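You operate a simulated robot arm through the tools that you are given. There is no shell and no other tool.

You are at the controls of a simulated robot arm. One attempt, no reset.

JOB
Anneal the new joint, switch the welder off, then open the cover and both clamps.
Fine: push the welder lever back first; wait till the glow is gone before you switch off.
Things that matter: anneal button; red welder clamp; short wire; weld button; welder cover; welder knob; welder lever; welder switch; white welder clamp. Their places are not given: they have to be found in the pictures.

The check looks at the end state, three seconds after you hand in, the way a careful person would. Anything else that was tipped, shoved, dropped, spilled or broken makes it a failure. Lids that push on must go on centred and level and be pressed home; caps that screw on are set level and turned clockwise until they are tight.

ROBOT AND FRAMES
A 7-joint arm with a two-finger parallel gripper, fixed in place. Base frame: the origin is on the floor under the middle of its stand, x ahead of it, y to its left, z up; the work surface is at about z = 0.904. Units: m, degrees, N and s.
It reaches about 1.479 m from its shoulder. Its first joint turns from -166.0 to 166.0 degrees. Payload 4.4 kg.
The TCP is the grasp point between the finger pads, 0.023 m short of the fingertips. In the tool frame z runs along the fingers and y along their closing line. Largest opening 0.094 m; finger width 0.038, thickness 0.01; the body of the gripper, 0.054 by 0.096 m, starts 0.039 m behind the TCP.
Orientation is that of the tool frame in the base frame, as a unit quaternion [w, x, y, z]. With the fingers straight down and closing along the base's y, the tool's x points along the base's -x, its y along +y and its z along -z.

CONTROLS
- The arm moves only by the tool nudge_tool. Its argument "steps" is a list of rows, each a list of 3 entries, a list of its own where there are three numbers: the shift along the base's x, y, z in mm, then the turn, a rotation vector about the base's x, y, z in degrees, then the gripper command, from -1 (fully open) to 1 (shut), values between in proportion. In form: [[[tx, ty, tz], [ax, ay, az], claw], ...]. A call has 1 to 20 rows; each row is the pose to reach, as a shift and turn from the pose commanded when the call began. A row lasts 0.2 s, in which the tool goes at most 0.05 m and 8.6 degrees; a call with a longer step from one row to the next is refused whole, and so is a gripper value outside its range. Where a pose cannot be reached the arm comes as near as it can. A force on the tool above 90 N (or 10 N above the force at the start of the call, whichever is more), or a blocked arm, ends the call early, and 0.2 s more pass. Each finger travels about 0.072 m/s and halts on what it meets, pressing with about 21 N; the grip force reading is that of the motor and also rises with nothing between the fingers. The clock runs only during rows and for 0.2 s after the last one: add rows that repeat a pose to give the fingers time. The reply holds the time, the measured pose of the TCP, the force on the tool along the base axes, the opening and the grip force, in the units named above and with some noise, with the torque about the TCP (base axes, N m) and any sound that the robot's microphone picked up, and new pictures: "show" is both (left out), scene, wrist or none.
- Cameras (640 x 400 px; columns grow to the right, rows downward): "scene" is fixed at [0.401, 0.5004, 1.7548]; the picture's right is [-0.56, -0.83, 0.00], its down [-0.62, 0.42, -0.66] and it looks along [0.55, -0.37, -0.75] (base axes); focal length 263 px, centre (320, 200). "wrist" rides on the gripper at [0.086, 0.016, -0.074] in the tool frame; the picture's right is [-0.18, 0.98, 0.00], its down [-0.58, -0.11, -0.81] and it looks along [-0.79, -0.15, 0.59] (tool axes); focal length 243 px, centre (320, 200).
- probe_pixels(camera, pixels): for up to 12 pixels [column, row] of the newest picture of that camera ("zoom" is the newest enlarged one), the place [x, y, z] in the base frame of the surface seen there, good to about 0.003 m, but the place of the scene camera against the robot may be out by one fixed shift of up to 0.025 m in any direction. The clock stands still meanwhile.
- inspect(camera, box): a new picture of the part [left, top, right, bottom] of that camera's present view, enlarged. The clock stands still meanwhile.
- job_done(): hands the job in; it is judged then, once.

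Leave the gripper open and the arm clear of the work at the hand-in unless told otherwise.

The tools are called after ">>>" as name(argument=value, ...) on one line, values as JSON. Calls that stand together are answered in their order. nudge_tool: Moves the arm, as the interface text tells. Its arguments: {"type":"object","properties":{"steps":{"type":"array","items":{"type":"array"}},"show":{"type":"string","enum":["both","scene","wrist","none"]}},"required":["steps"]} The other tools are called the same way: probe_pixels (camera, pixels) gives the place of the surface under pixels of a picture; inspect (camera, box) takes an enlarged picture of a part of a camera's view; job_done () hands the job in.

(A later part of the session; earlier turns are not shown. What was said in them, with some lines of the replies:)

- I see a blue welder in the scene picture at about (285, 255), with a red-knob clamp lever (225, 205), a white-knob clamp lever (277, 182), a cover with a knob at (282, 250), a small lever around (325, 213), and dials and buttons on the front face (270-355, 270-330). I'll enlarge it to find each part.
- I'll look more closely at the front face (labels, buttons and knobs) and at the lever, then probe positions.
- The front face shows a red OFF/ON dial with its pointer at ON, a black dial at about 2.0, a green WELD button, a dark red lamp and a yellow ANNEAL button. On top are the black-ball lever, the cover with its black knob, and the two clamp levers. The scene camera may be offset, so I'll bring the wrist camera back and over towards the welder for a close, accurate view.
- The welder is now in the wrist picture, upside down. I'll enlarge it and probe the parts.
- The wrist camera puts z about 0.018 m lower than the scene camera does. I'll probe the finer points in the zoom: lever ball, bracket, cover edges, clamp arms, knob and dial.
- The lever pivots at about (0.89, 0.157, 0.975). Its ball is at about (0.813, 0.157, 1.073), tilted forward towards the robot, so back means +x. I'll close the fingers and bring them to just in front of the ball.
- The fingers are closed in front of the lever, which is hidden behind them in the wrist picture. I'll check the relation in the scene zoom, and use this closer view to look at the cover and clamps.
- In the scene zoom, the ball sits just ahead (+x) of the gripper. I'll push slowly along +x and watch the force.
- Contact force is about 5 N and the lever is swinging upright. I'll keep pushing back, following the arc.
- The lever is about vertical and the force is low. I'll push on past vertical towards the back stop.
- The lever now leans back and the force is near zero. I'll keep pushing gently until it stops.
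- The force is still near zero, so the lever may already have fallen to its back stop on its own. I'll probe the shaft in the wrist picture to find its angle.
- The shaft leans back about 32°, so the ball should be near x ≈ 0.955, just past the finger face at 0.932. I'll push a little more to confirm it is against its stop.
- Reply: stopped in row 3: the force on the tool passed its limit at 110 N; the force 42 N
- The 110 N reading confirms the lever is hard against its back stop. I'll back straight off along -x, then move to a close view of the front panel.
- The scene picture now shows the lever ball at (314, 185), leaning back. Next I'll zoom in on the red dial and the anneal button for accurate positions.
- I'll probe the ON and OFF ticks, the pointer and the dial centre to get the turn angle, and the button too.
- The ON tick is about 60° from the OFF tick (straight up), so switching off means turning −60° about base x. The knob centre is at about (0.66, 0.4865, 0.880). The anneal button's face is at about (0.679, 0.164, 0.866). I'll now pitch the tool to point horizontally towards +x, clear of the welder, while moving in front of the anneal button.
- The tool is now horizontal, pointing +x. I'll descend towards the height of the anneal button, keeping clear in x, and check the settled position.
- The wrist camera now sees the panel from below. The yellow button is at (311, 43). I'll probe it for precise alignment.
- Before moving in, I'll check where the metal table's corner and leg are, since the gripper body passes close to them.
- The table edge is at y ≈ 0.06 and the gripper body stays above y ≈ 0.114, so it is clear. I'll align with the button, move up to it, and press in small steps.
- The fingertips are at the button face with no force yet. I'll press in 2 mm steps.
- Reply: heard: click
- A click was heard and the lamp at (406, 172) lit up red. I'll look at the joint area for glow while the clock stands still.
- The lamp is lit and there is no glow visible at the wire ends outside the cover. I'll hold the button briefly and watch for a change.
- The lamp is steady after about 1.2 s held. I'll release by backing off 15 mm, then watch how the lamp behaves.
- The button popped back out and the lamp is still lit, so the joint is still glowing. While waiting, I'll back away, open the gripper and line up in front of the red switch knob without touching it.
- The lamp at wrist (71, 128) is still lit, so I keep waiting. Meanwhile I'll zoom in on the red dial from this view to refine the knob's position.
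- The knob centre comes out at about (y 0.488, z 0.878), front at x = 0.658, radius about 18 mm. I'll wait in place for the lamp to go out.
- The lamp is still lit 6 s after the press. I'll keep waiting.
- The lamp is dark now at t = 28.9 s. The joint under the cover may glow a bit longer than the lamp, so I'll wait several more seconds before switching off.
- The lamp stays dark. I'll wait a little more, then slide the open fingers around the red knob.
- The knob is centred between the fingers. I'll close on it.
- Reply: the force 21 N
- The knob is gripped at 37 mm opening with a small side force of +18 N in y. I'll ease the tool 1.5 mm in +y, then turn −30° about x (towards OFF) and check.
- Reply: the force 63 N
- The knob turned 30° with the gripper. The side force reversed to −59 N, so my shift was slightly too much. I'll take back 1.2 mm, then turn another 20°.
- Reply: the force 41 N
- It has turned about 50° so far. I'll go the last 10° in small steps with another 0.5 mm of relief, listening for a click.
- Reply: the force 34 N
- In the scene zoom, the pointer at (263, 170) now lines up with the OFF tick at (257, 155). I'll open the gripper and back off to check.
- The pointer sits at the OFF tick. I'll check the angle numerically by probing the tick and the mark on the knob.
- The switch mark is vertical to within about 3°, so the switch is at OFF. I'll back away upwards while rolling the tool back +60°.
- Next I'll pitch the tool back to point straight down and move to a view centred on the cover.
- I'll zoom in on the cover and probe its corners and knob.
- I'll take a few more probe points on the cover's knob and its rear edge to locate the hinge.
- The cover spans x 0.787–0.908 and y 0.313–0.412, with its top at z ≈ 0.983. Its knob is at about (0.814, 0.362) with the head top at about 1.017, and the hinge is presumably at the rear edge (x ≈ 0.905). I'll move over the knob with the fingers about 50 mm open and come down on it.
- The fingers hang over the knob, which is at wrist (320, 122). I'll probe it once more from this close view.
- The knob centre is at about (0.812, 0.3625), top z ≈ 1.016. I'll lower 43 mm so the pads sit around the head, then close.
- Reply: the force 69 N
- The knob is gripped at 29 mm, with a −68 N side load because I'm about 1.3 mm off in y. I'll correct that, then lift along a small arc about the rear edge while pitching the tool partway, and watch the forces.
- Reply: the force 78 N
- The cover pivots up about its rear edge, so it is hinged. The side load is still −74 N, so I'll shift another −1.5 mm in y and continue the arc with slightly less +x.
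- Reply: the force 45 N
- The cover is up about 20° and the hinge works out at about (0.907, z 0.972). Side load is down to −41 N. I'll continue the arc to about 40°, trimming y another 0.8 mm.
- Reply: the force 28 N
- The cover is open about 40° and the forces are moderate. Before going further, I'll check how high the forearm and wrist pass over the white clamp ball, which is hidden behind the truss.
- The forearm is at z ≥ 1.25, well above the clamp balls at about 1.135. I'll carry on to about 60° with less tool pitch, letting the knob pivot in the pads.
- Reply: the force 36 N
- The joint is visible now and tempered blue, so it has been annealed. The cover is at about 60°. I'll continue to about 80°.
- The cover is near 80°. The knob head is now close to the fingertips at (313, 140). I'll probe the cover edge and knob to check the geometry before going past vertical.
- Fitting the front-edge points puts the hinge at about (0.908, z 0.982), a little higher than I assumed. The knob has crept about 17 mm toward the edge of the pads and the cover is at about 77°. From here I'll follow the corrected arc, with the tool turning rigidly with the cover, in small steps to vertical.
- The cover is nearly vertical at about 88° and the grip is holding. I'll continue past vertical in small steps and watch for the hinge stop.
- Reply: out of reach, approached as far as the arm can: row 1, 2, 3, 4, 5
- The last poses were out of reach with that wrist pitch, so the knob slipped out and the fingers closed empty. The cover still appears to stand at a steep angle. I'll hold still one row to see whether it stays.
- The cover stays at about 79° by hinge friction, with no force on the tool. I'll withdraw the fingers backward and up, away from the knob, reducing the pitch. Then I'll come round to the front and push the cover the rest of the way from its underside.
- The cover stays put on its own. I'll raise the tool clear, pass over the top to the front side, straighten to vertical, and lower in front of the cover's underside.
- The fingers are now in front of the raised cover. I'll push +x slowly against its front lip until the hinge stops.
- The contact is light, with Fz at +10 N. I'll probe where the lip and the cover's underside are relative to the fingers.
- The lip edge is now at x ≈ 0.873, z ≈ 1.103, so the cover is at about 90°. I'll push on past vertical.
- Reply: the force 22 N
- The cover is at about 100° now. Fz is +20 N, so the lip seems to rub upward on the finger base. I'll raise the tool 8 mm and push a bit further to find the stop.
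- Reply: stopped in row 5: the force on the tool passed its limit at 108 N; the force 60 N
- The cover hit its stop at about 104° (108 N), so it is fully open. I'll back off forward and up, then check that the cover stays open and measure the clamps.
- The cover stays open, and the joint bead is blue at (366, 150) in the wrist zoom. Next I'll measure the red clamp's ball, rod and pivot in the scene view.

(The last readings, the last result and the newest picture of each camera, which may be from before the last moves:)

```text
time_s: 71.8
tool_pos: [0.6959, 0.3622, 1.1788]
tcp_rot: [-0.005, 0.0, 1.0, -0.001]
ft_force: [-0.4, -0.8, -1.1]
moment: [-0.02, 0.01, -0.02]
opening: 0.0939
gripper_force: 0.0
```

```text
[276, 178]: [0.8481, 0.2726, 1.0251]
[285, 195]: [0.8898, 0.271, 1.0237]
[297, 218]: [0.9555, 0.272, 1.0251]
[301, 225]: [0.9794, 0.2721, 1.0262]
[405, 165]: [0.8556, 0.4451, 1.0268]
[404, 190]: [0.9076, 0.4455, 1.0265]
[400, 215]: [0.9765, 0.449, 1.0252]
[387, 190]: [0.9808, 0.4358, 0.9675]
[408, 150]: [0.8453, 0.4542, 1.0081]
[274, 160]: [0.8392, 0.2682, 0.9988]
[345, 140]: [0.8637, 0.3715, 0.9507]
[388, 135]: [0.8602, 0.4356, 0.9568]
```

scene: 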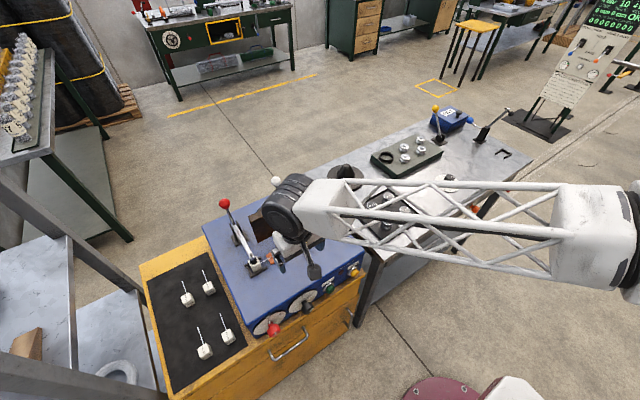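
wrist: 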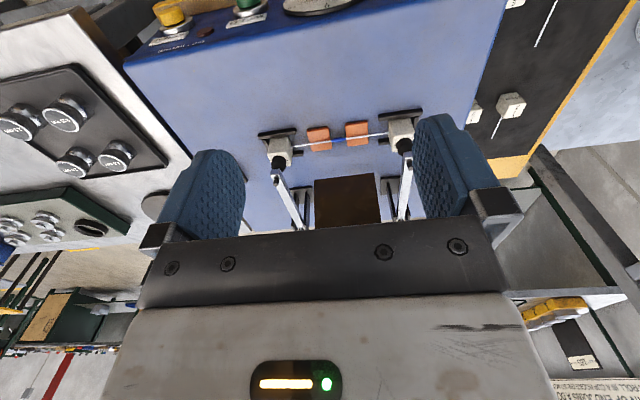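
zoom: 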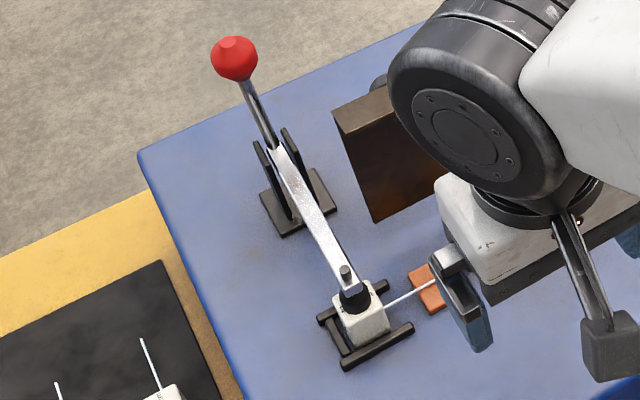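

The red clamp arm is level at z ≈ 1.025 with its pivot at about (0.98, 0.449, 1.015), and the ball is at about (1.008, 0.45, 1.112). Pushing the ball back and down will lift the arm. I'll close the fingers, pitch the tool +20°, and come down just in front of the red ball.

>>> nudge_tool(steps=[[[40, 15, 10], [0, 0, 0], 1], [[80, 30, 20], [0, 4, 0], 1], [[120, 45, 25], [0, 8, 0], 1], [[160, 60, 25], [0, 12, 0], 1], [[200, 75, 25], [0, 16, 0], 1], [[235, 87, 25], [0, 20, 0], 1], [[240, 87, -15], [0, 20, 0], 1], [[240, 87, -54], [0, 20, 0], 1], [[240, 87, -54], [0, 20, 0], 1]])

>>> inspect(camera="scene", box=[200, 150, 340, 280])

```text
time_s: 73.8
tool_pos: [0.9371, 0.4492, 1.1238]
tcp_rot: [-0.179, 0.0, 0.984, -0.001]
ft_force: [0.0, 0.2, 0.9]
moment: [0.0, -0.02, -0.01]
opening: 0.0
gripper_force: 20.7
```

scene: 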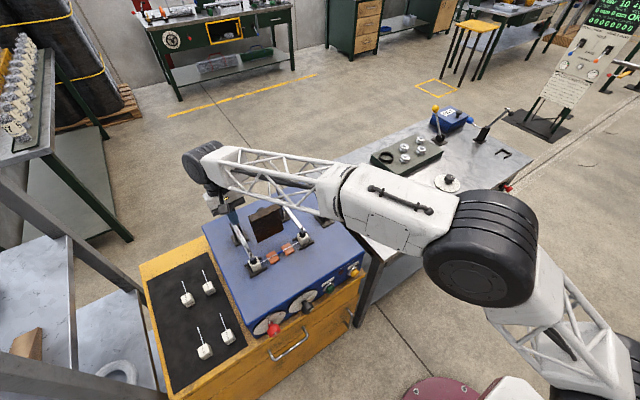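
wrist: 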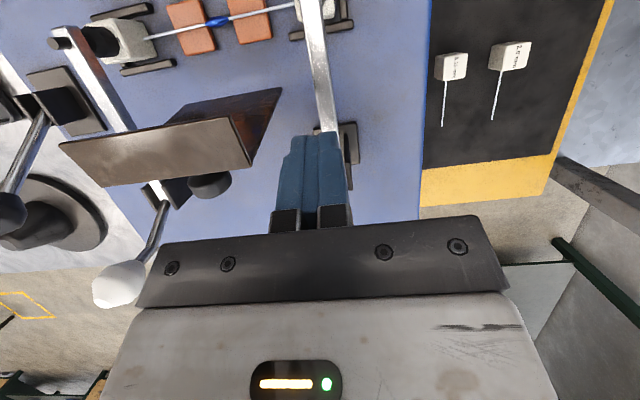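

```text
3.08 times, centred on (270, 215) of scene
```

zoom: 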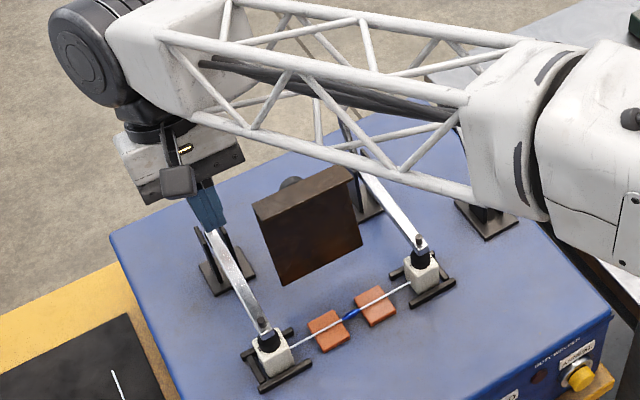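

The fingers are in front of the red ball. I'll check how high the forearm truss is above the white ball and the open cover before pushing.

>>> probe_pixels(camera="zoom", pixels=[[300, 145], [400, 178], [230, 120], [450, 190], [180, 182], [215, 200], [140, 165]])

>>> probe_pixels(camera="wrist", pixels=[[120, 285], [205, 185], [60, 145], [250, 150], [345, 130], [325, 60]])

```text
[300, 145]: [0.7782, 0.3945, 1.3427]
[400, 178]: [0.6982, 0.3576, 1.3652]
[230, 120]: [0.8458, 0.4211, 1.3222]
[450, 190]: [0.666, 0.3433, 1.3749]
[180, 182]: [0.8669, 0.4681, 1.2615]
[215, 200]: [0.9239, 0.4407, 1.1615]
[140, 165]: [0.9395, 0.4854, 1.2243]
```

```text
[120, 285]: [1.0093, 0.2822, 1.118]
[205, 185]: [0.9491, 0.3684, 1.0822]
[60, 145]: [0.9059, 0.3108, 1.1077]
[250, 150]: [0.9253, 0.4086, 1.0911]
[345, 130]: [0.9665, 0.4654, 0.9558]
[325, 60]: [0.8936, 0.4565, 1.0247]
```

The forearm is at z ≥ 1.30, well clear. I'll push the red ball back along its arc in small steps.

>>> nudge_tool(steps=[[[15, 0, 0], [0, 0, 0], 1], [[28, 0, 0], [0, 0, 0], 1], [[37, 0, 0], [0, 0, 0], 1], [[44, 0, -2], [0, 0, 0], 1], [[51, 0, -5.5], [0, 0, 0], 1], [[58, 0, -9.5], [0, 0, 0], 1]])

>>> inspect(camera="scene", box=[200, 150, 340, 280])

```text
time_s: 75.2
tool_pos: [0.9945, 0.4481, 1.1135]
tcp_rot: [-0.179, -0.001, 0.984, -0.001]
ft_force: [-7.3, 2.4, 4.4]
moment: [0.01, -0.08, 0.1]
opening: 0.0001
gripper_force: 20.9
```

scene: 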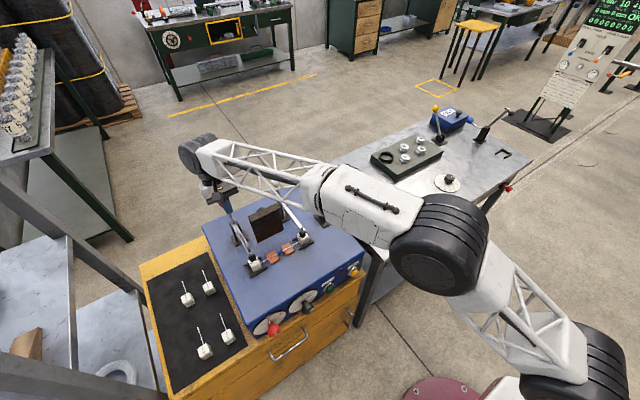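
wrist: 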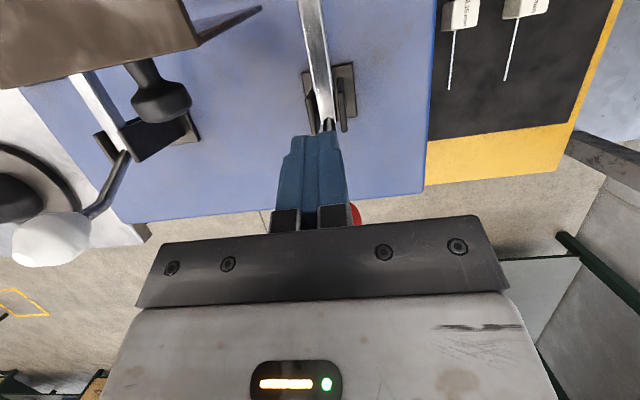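

```text
3.08 times, centred on (270, 215) of scene
```

zoom: 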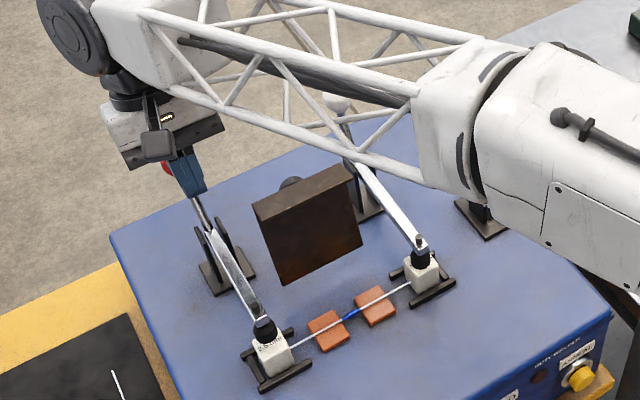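

The red arm is lifting off its block and the ball sits slightly to the +y side of the fingers. I'll shift +3 mm in y and follow the arc further back and down.

>>> nudge_tool(steps=[[[0, 3, 0], [0, 0, 0], 1], [[7, 3, -4.5], [0, 0, 0], 1], [[14, 3, -10], [0, 0, 0], 1], [[20.7, 3, -16], [0, 0, 0], 1], [[26.5, 3, -22.5], [0, 0, 0], 1], [[31.8, 3, -29.5], [0, 0, 0], 1], [[36.6, 3, -36.6], [0, 0, 0], 1]])

>>> inspect(camera="scene", box=[180, 140, 340, 280])

```text
time_s: 76.8
tool_pos: [1.0324, 0.4505, 1.0773]
tcp_rot: [-0.179, 0.0, 0.984, -0.001]
ft_force: [0.1, -0.2, 0.6]
moment: [0.0, 0.0, 0.03]
opening: 0.0
gripper_force: 20.7
```

scene: 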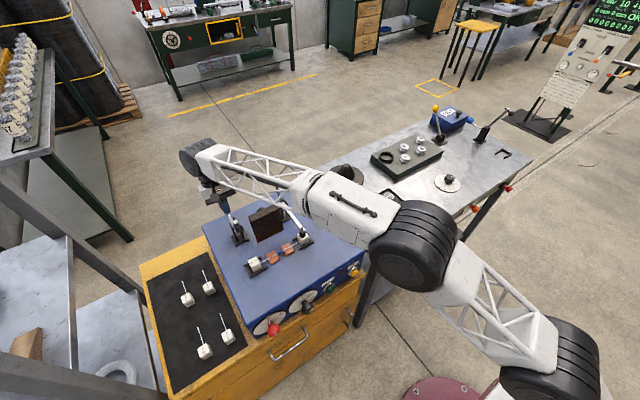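
wrist: 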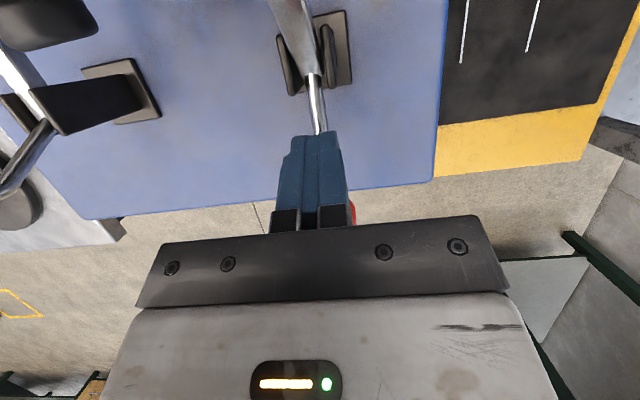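

```text
2.86 times, centred on (260, 210) of scene
```

zoom: 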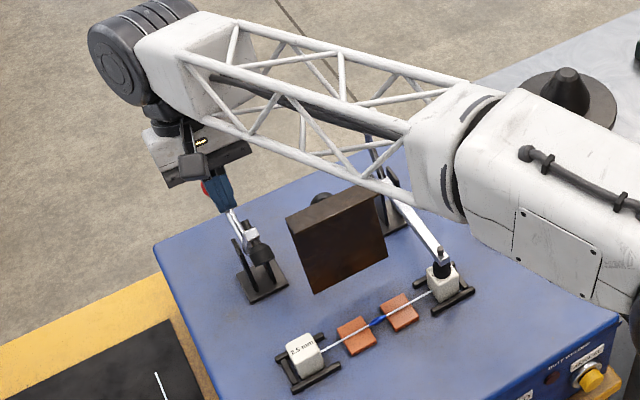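

The red arm has swung up clear and there's no force on the tool, so it may have gone over to its open stop by itself. I'll probe the rod and arm to confirm.

>>> probe_pixels(camera="wrist", pixels=[[313, 85], [316, 100], [319, 120], [320, 130], [292, 20], [305, 60], [353, 212], [340, 60]])

>>> probe_pixels(camera="scene", pixels=[[240, 217], [247, 219], [250, 225], [245, 221], [237, 215], [251, 230]])

>>> inspect(camera="scene", box=[210, 180, 280, 250])

```text
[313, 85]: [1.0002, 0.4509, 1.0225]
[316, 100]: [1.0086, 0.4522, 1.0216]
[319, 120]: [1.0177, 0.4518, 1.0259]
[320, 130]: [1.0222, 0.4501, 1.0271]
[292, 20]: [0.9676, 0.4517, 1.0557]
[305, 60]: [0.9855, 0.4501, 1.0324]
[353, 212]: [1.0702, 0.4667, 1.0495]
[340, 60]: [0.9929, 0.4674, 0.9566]
```

```text
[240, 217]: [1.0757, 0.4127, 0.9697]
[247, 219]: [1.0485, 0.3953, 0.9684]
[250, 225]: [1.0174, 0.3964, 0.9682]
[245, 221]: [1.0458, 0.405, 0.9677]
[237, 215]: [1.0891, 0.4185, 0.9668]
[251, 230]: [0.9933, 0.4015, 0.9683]
```

```text
5.71 times, centred on (245, 215) of scene
```

zoom: 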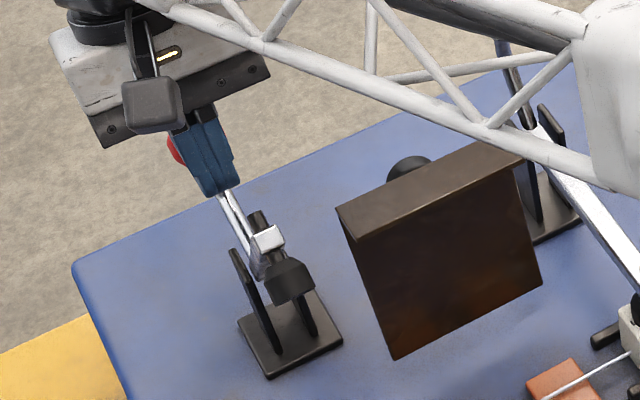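

The red arm is raised about 55°, with the ball near (1.075, 0.452, 1.047). I'll follow a little further to confirm it is at its stop.

>>> nudge_tool(steps=[[[4, 1, -8], [0, 0, 0], 1], [[8, 1, -16], [0, 0, 0], 1], [[10, 1, -20], [0, 0, 0], 1], [[12, 1, -24], [0, 0, 0], 1]])

>>> inspect(camera="scene", box=[210, 180, 280, 250])

```text
time_s: 77.8
tool_pos: [1.0432, 0.4512, 1.0526]
tcp_rot: [-0.179, 0.0, 0.984, -0.002]
ft_force: [0.1, 0.4, -0.9]
moment: [0.02, 0.0, 0.0]
opening: 0.0
gripper_force: 21.2
```

scene: 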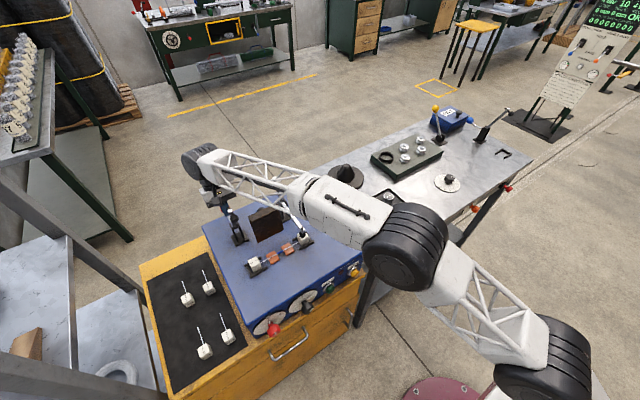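
wrist: 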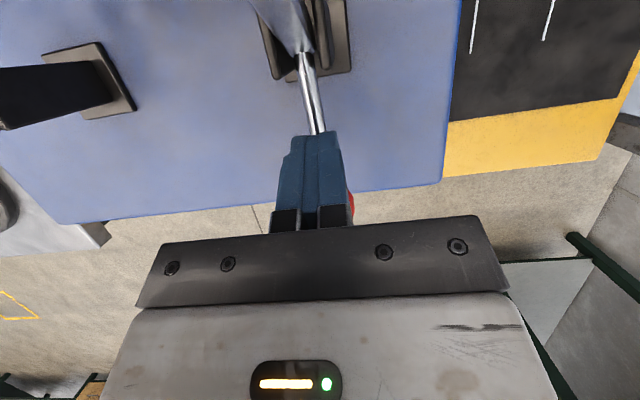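

```text
5.71 times, centred on (245, 215) of scene
```

zoom: 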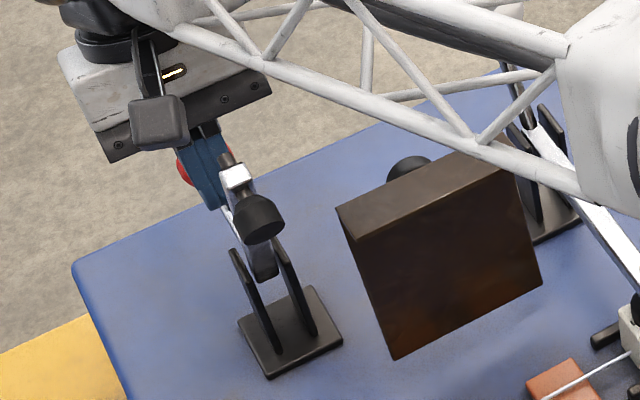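

The arm rose further. I'll probe again, because the arm tip may be approaching the wrist camera bracket.

>>> probe_pixels(camera="wrist", pixels=[[303, 60], [308, 85], [313, 110], [317, 128], [275, 10], [290, 35], [351, 205], [262, 3]])

>>> probe_pixels(camera="zoom", pixels=[[235, 172], [262, 215], [228, 158], [158, 125], [255, 250], [265, 268], [185, 175], [230, 205]])

```text
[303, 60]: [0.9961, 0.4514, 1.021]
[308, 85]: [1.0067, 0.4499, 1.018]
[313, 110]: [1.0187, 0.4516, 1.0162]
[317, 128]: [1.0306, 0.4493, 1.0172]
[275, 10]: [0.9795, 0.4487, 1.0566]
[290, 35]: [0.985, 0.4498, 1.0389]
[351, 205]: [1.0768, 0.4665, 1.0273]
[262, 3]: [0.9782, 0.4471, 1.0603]
```

```text
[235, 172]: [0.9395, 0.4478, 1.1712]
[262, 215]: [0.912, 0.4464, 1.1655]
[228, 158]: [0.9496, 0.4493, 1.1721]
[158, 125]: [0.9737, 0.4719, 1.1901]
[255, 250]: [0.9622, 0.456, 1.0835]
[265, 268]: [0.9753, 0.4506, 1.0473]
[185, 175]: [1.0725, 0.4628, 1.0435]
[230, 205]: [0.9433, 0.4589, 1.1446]
```

The red arm is at about 73°, well open, with the camera bracket 2–3 cm from its tip. I'll pitch the tool a few degrees more to move the bracket away and push just slightly to feel for the stop.

>>> nudge_tool(steps=[[[0, 1, 0], [0, 4, 0], 1], [[0, 1, 0], [0, 8, 0], 1], [[1, 1, -4], [0, 10, 0], 1], [[2, 1, -8], [0, 10, 0], 1]])

>>> inspect(camera="scene", box=[210, 180, 280, 250])

>>> probe_pixels(camera="zoom", pixels=[[235, 172], [262, 215], [228, 158], [158, 125], [255, 250], [265, 268]])

```text
time_s: 78.8
tool_pos: [1.046, 0.453, 1.0468]
tcp_rot: [-0.263, -0.001, 0.965, -0.001]
ft_force: [-8.2, -0.9, 10.9]
moment: [-0.04, 0.2, -0.08]
opening: 0.0
gripper_force: 20.9
```

scene: 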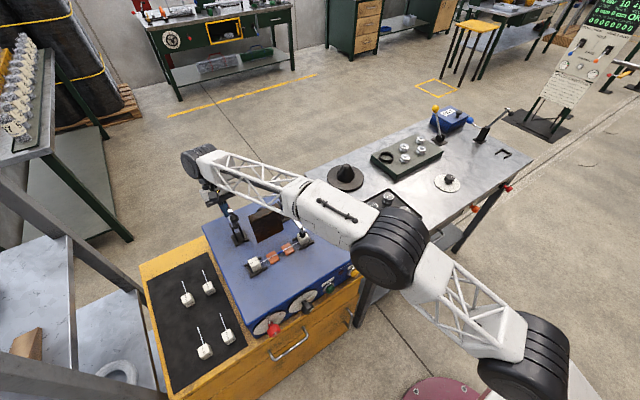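
wrist: 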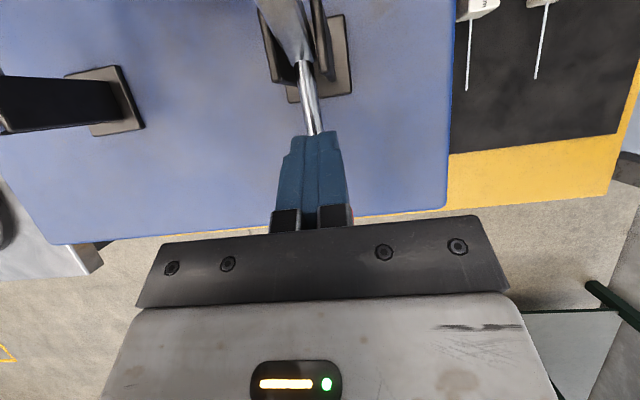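

```text
5.71 times, centred on (245, 215) of scene
```

zoom: 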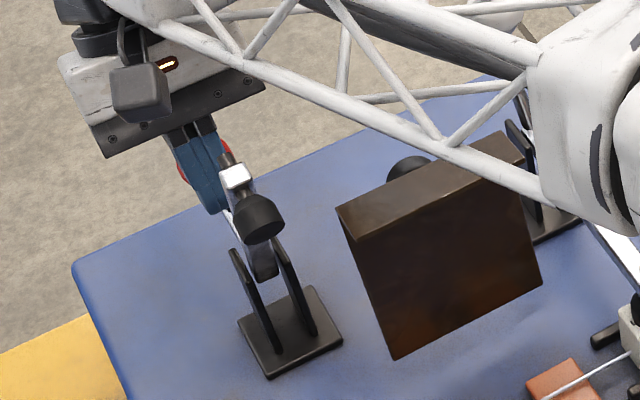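

```text
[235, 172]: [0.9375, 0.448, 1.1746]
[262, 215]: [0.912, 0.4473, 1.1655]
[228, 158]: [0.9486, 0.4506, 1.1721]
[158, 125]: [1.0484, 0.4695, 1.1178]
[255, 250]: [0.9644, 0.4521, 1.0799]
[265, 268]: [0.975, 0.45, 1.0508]
```

The force rises with no arm movement, so the red clamp is at its open stop of about 73°. I'll retreat straight up, move across to the white clamp, and come down in front of its ball.

>>> nudge_tool(steps=[[[0, 0, 45], [0, 0, 0], 1], [[0, 0, 90], [0, 0, 0], 1], [[0, 0, 135], [0, 0, 0], 1], [[0, 0, 183], [0, 0, 0], 1], [[-20, -42, 183], [0, -2, 0], 1], [[-45, -82, 183], [0, -4, 0], 1], [[-70, -122, 183], [0, -6, 0], 1], [[-92, -162, 183], [0, -8, 0], 1], [[-110, -182, 183], [0, -10, 0], 1], [[-110, -182, 183], [0, -10, 0], 1]])

>>> inspect(camera="scene", box=[200, 150, 340, 280])

```text
time_s: 81.0
tool_pos: [0.9343, 0.2698, 1.2276]
tcp_rot: [-0.179, 0.0, 0.984, -0.001]
ft_force: [-0.8, -0.1, 0.4]
moment: [0.02, -0.01, -0.02]
opening: 0.0
gripper_force: 20.6
out of reach, approached as far as the arm can: row 3, 4, 5
```

scene: 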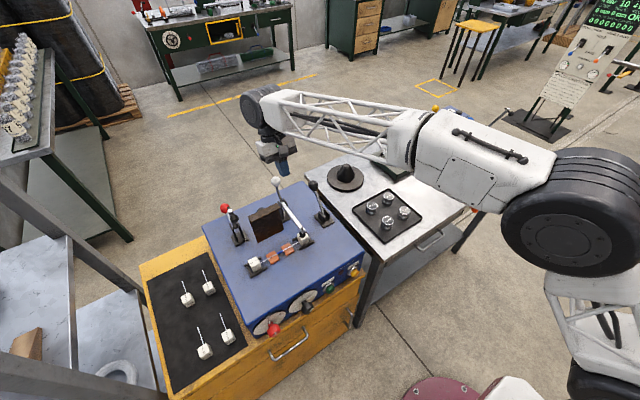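
wrist: 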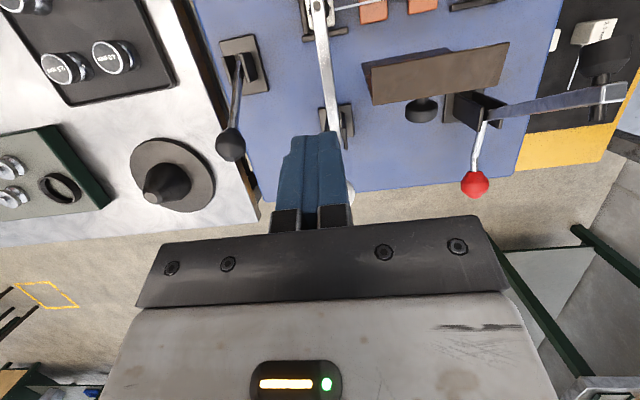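

```text
3.08 times, centred on (270, 215) of scene
```

zoom: 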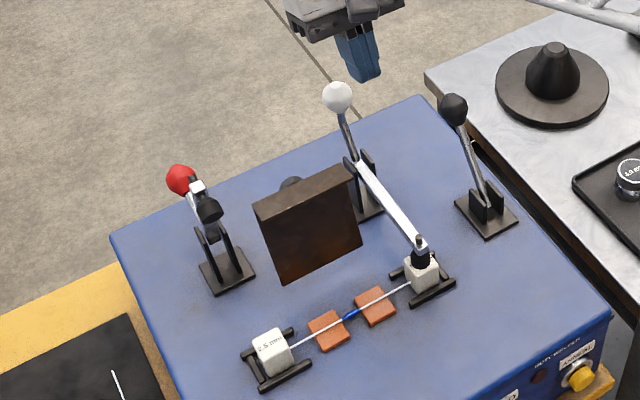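

The red clamp stays open, and the cover and lever are as they should be. I'll descend in front of the white ball and start pushing it back along the same arc.

>>> nudge_tool(steps=[[[0, 1.5, -40], [0, 0, 0], 1], [[0, 1.5, -80], [0, 0, 0], 1], [[0, 1.5, -105], [0, 0, 0], 1], [[15, 1.5, -105], [0, 0, 0], 1], [[28, 1.5, -105], [0, 0, 0], 1], [[37, 1.5, -105], [0, 0, 0], 1], [[44, 1.5, -107], [0, 0, 0], 1], [[51, 1.5, -110.5], [0, 0, 0], 1], [[58, 1.5, -114.5], [0, 0, 0], 1]])

>>> inspect(camera="scene", box=[200, 150, 340, 280])

```text
time_s: 83.0
tool_pos: [0.9931, 0.2719, 1.114]
tcp_rot: [-0.179, -0.001, 0.984, -0.001]
ft_force: [-7.5, -2.5, 6.5]
moment: [-0.01, -0.14, -0.04]
opening: 0.0
gripper_force: 21.0
```

scene: 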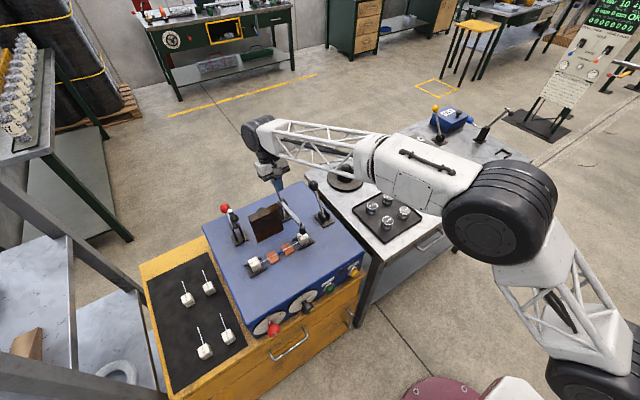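
wrist: 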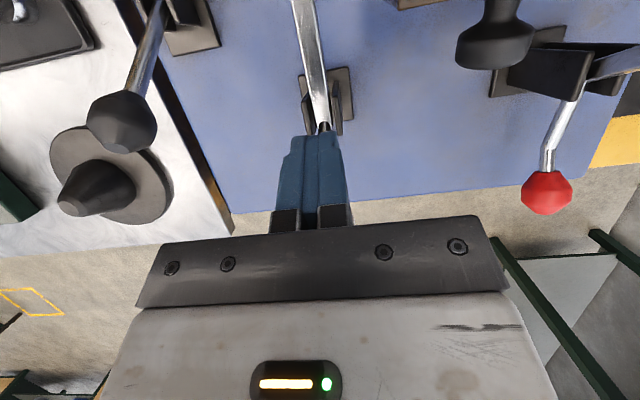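

```text
3.08 times, centred on (270, 215) of scene
```

zoom: 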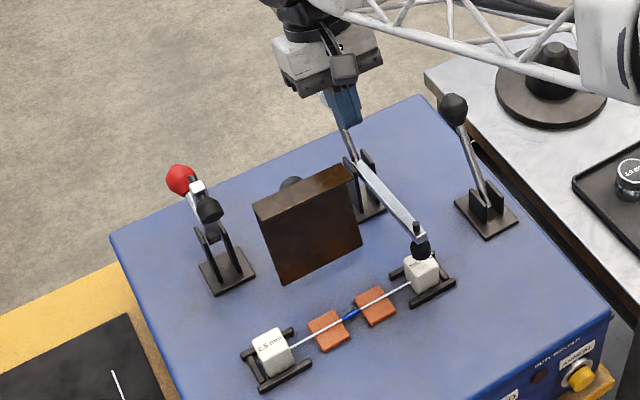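

The white arm is lifting. I'll continue the arc back and down.

>>> nudge_tool(steps=[[[7, 1, -4.5], [0, 0, 0], 1], [[14, 1, -10], [0, 0, 0], 1], [[20.7, 1, -16], [0, 0, 0], 1], [[26.5, 1, -22.5], [0, 0, 0], 1], [[31.8, 1, -29.5], [0, 0, 0], 1], [[36.6, 1, -36.6], [0, 0, 0], 1], [[40.5, 1, -44], [0, 3, 0], 1], [[44.5, 1, -52], [0, 6, 0], 1]])

>>> inspect(camera="scene", box=[200, 150, 340, 280])

```text
time_s: 84.8
tool_pos: [1.0374, 0.2729, 1.0631]
tcp_rot: [-0.23, 0.001, 0.973, -0.001]
ft_force: [-0.2, 0.2, 0.3]
moment: [0.0, -0.03, 0.04]
opening: 0.0
gripper_force: 21.2
```

scene: 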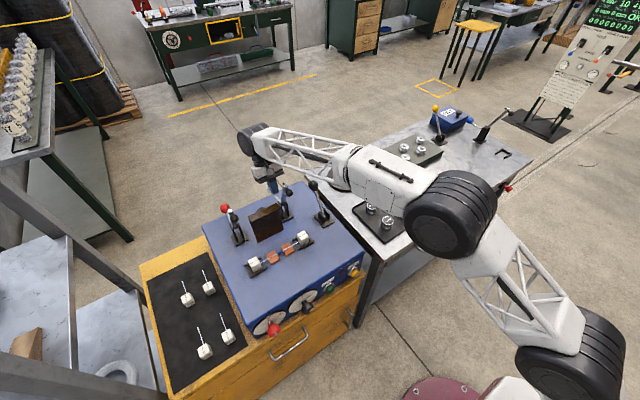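
wrist: 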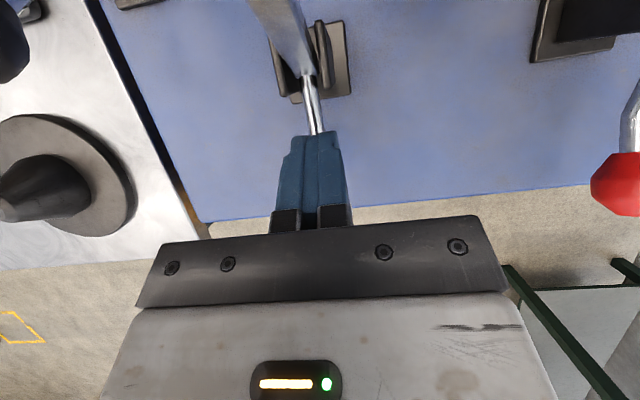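

```text
3.08 times, centred on (270, 215) of scene
```

zoom: 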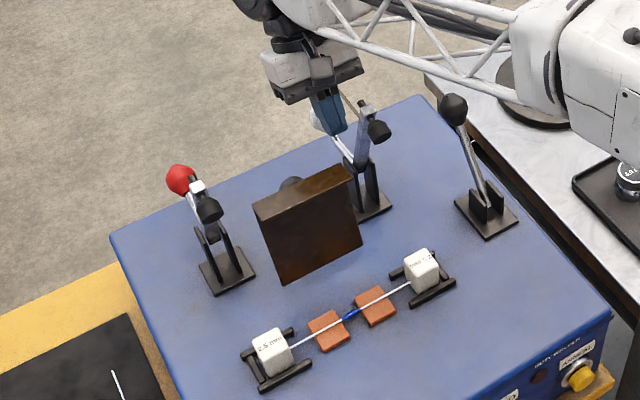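

The white arm is well up. I'll push to the same end position as for the red clamp, to feel its stop.

>>> nudge_tool(steps=[[[3, 0, -5], [0, 2, 0], 1], [[5, 0, -9], [0, 4, 0], 1], [[7, 0, -13], [0, 4, 0], 1], [[8, 0, -17], [0, 4, 0], 1], [[9, 0, -19], [0, 4, 0], 1]])

>>> inspect(camera="scene", box=[200, 150, 340, 280])

```text
time_s: 86.0
tool_pos: [1.0463, 0.2752, 1.0457]
tcp_rot: [-0.262, -0.001, 0.965, -0.001]
ft_force: [-14.9, 6.1, 28.0]
moment: [0.06, 0.41, 0.15]
opening: 0.0
gripper_force: 20.7
```

scene: 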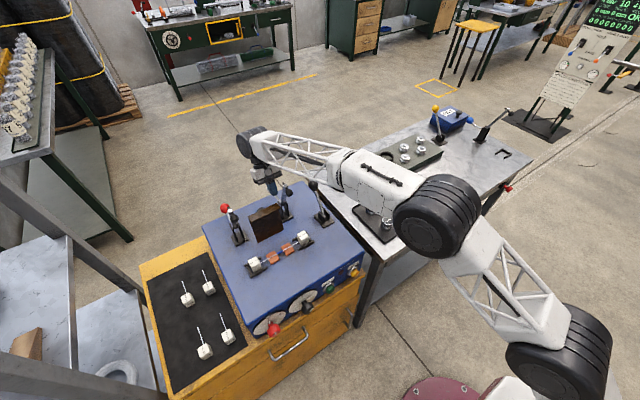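
wrist: 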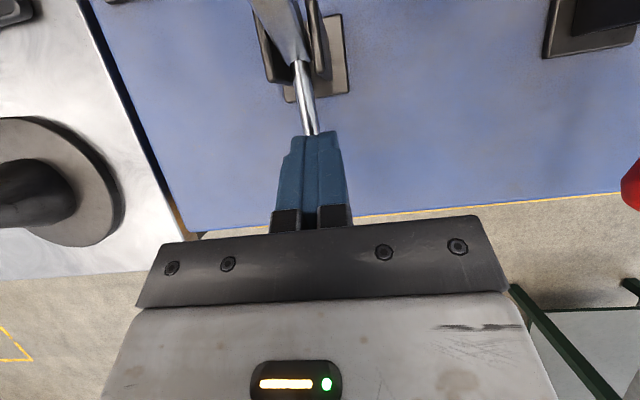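

```text
3.08 times, centred on (270, 215) of scene
```

zoom: 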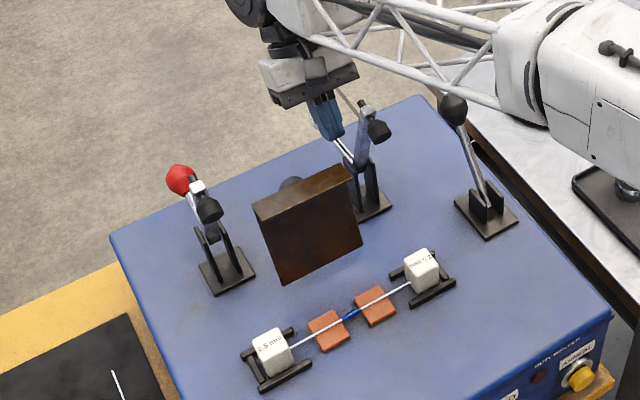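

The white clamp is at its stop (28 N), with both arms up. I'll retreat straight up while reducing the pitch, then move away towards the start pose and open the gripper.

>>> nudge_tool(steps=[[[0, 0, 40], [0, 0, 0], 1], [[-2, 0, 80], [0, -3, 0], 1], [[-6, 0, 120], [0, -8, 0], 1], [[-12, 0, 160], [0, -14, 0], 1], [[-20, 0, 200], [0, -20, 0], 1], [[-40, -20, 235], [0, -26, 0], 1], [[-65, -50, 255], [0, -30.4, 0], 0], [[-90, -85, 270], [0, -30.4, 0], -0.5], [[-115, -120, 285], [0, -30.4, 0], -1], [[-140, -155, 300], [0, -30.4, 0], -1], [[-165, -190, 315], [0, -30.4, 0], -1], [[-185, -225, 335], [0, -30.4, 0], -1], [[-195, -242, 365], [0, -30.4, 0], -1]])

>>> inspect(camera="scene", box=[190, 150, 380, 350])

>>> inspect(camera="scene", box=[230, 215, 330, 280])

```text
time_s: 88.8
tool_pos: [0.8523, 0.0335, 1.407]
tcp_rot: [-0.003, 0.0, 1.0, -0.002]
ft_force: [0.4, 0.1, -0.1]
moment: [0.01, -0.01, 0.0]
opening: 0.0941
gripper_force: 0.1
```

scene: 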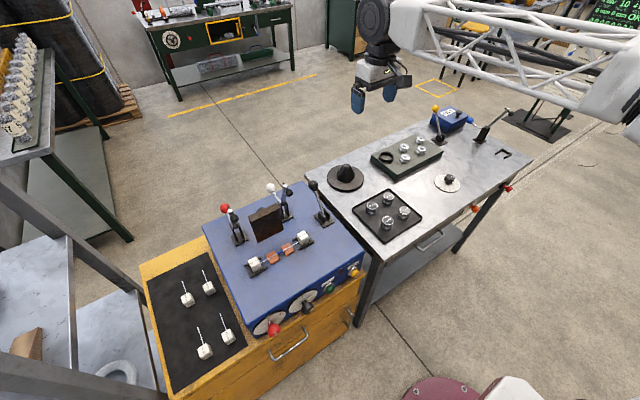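
wrist: 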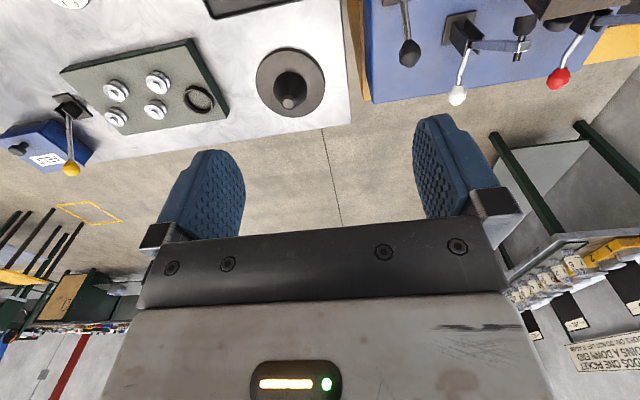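

```text
2.00 times, centred on (285, 250) of scene
```

zoom: 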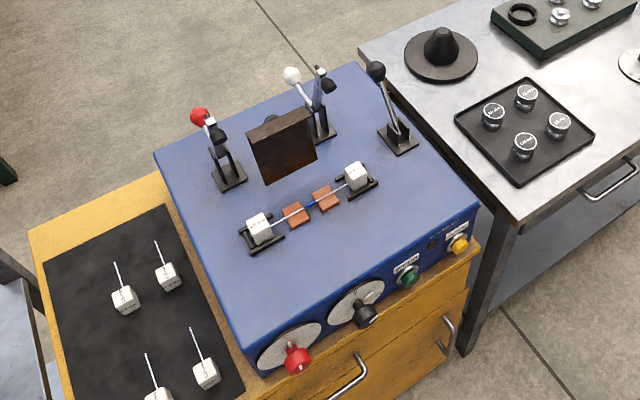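

```text
6.15 times, centred on (280, 248) of scene
```

zoom: 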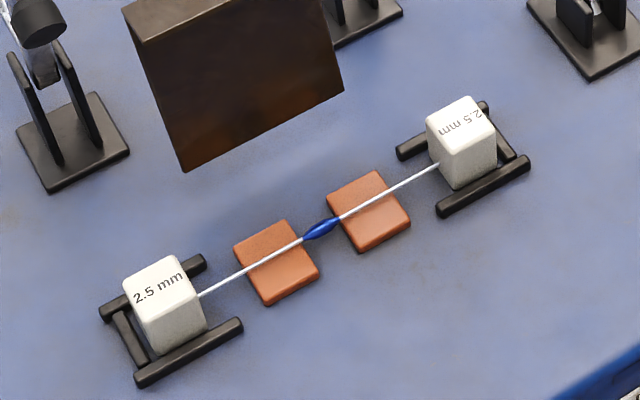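

Everything looks right: both clamps up, cover open, wire with its blue joint still in place, lever back, and the arm clear with the gripper open. One last check on the switch dial.

>>> inspect(camera="scene", box=[240, 280, 340, 345])

>>> inspect(camera="scene", box=[205, 165, 345, 255])

```text
6.15 times, centred on (290, 312) of scene
```

zoom: 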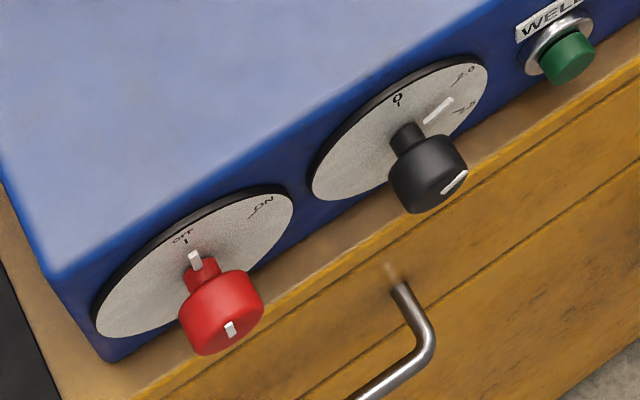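

```text
4.44 times, centred on (275, 210) of scene
```

zoom: 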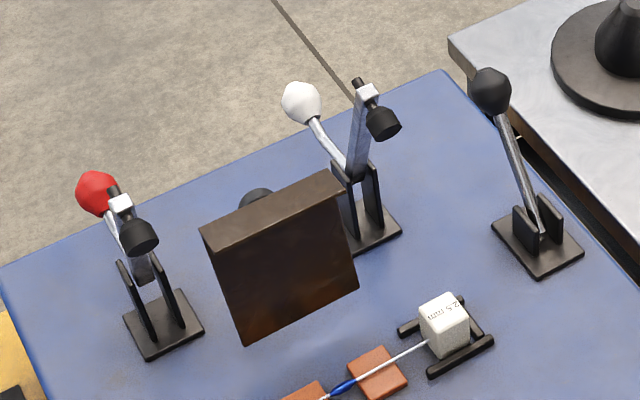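

The switch pointer is at the OFF tick, the current dial is unchanged, the cover and both clamps are open, and the lever is back. The wire is undisturbed, and the arm is clear with the gripper open. I'm handing in the job.

>>> job_done()

```text
The job is handed in.
```

I annealed the joint, switched the welder off, and opened the cover and both clamps. The job is handed in; I have not seen the check's verdict.

1. **Lever:** I pushed it back to its stop first, before touching the anneal button.
2. **Anneal:** I held the anneal button for about a second and heard it click. The red lamp came on and stayed lit after I let go. When the cover was opened, the joint showed tempered blue.
3. **Switch:** I waited several seconds after the lamp went dark, then turned the red dial to OFF. The joint's own glow was hidden under the cover, so I went by the lamp. The pointer lines up with the OFF mark to within a few degrees.
4. **Cover:** It is open to its stop, about 104°. The knob slipped out of the gripper partway up. The cover held its position, and I pushed it the rest of the way from the front.
5. **Clamps:** Both are open to their stops, with the red one measured at about 73°. The wire is still lying in its holders.

In the last pictures nothing else had moved, and the black dial was where I found it. The arm is clear of the work with the gripper open.
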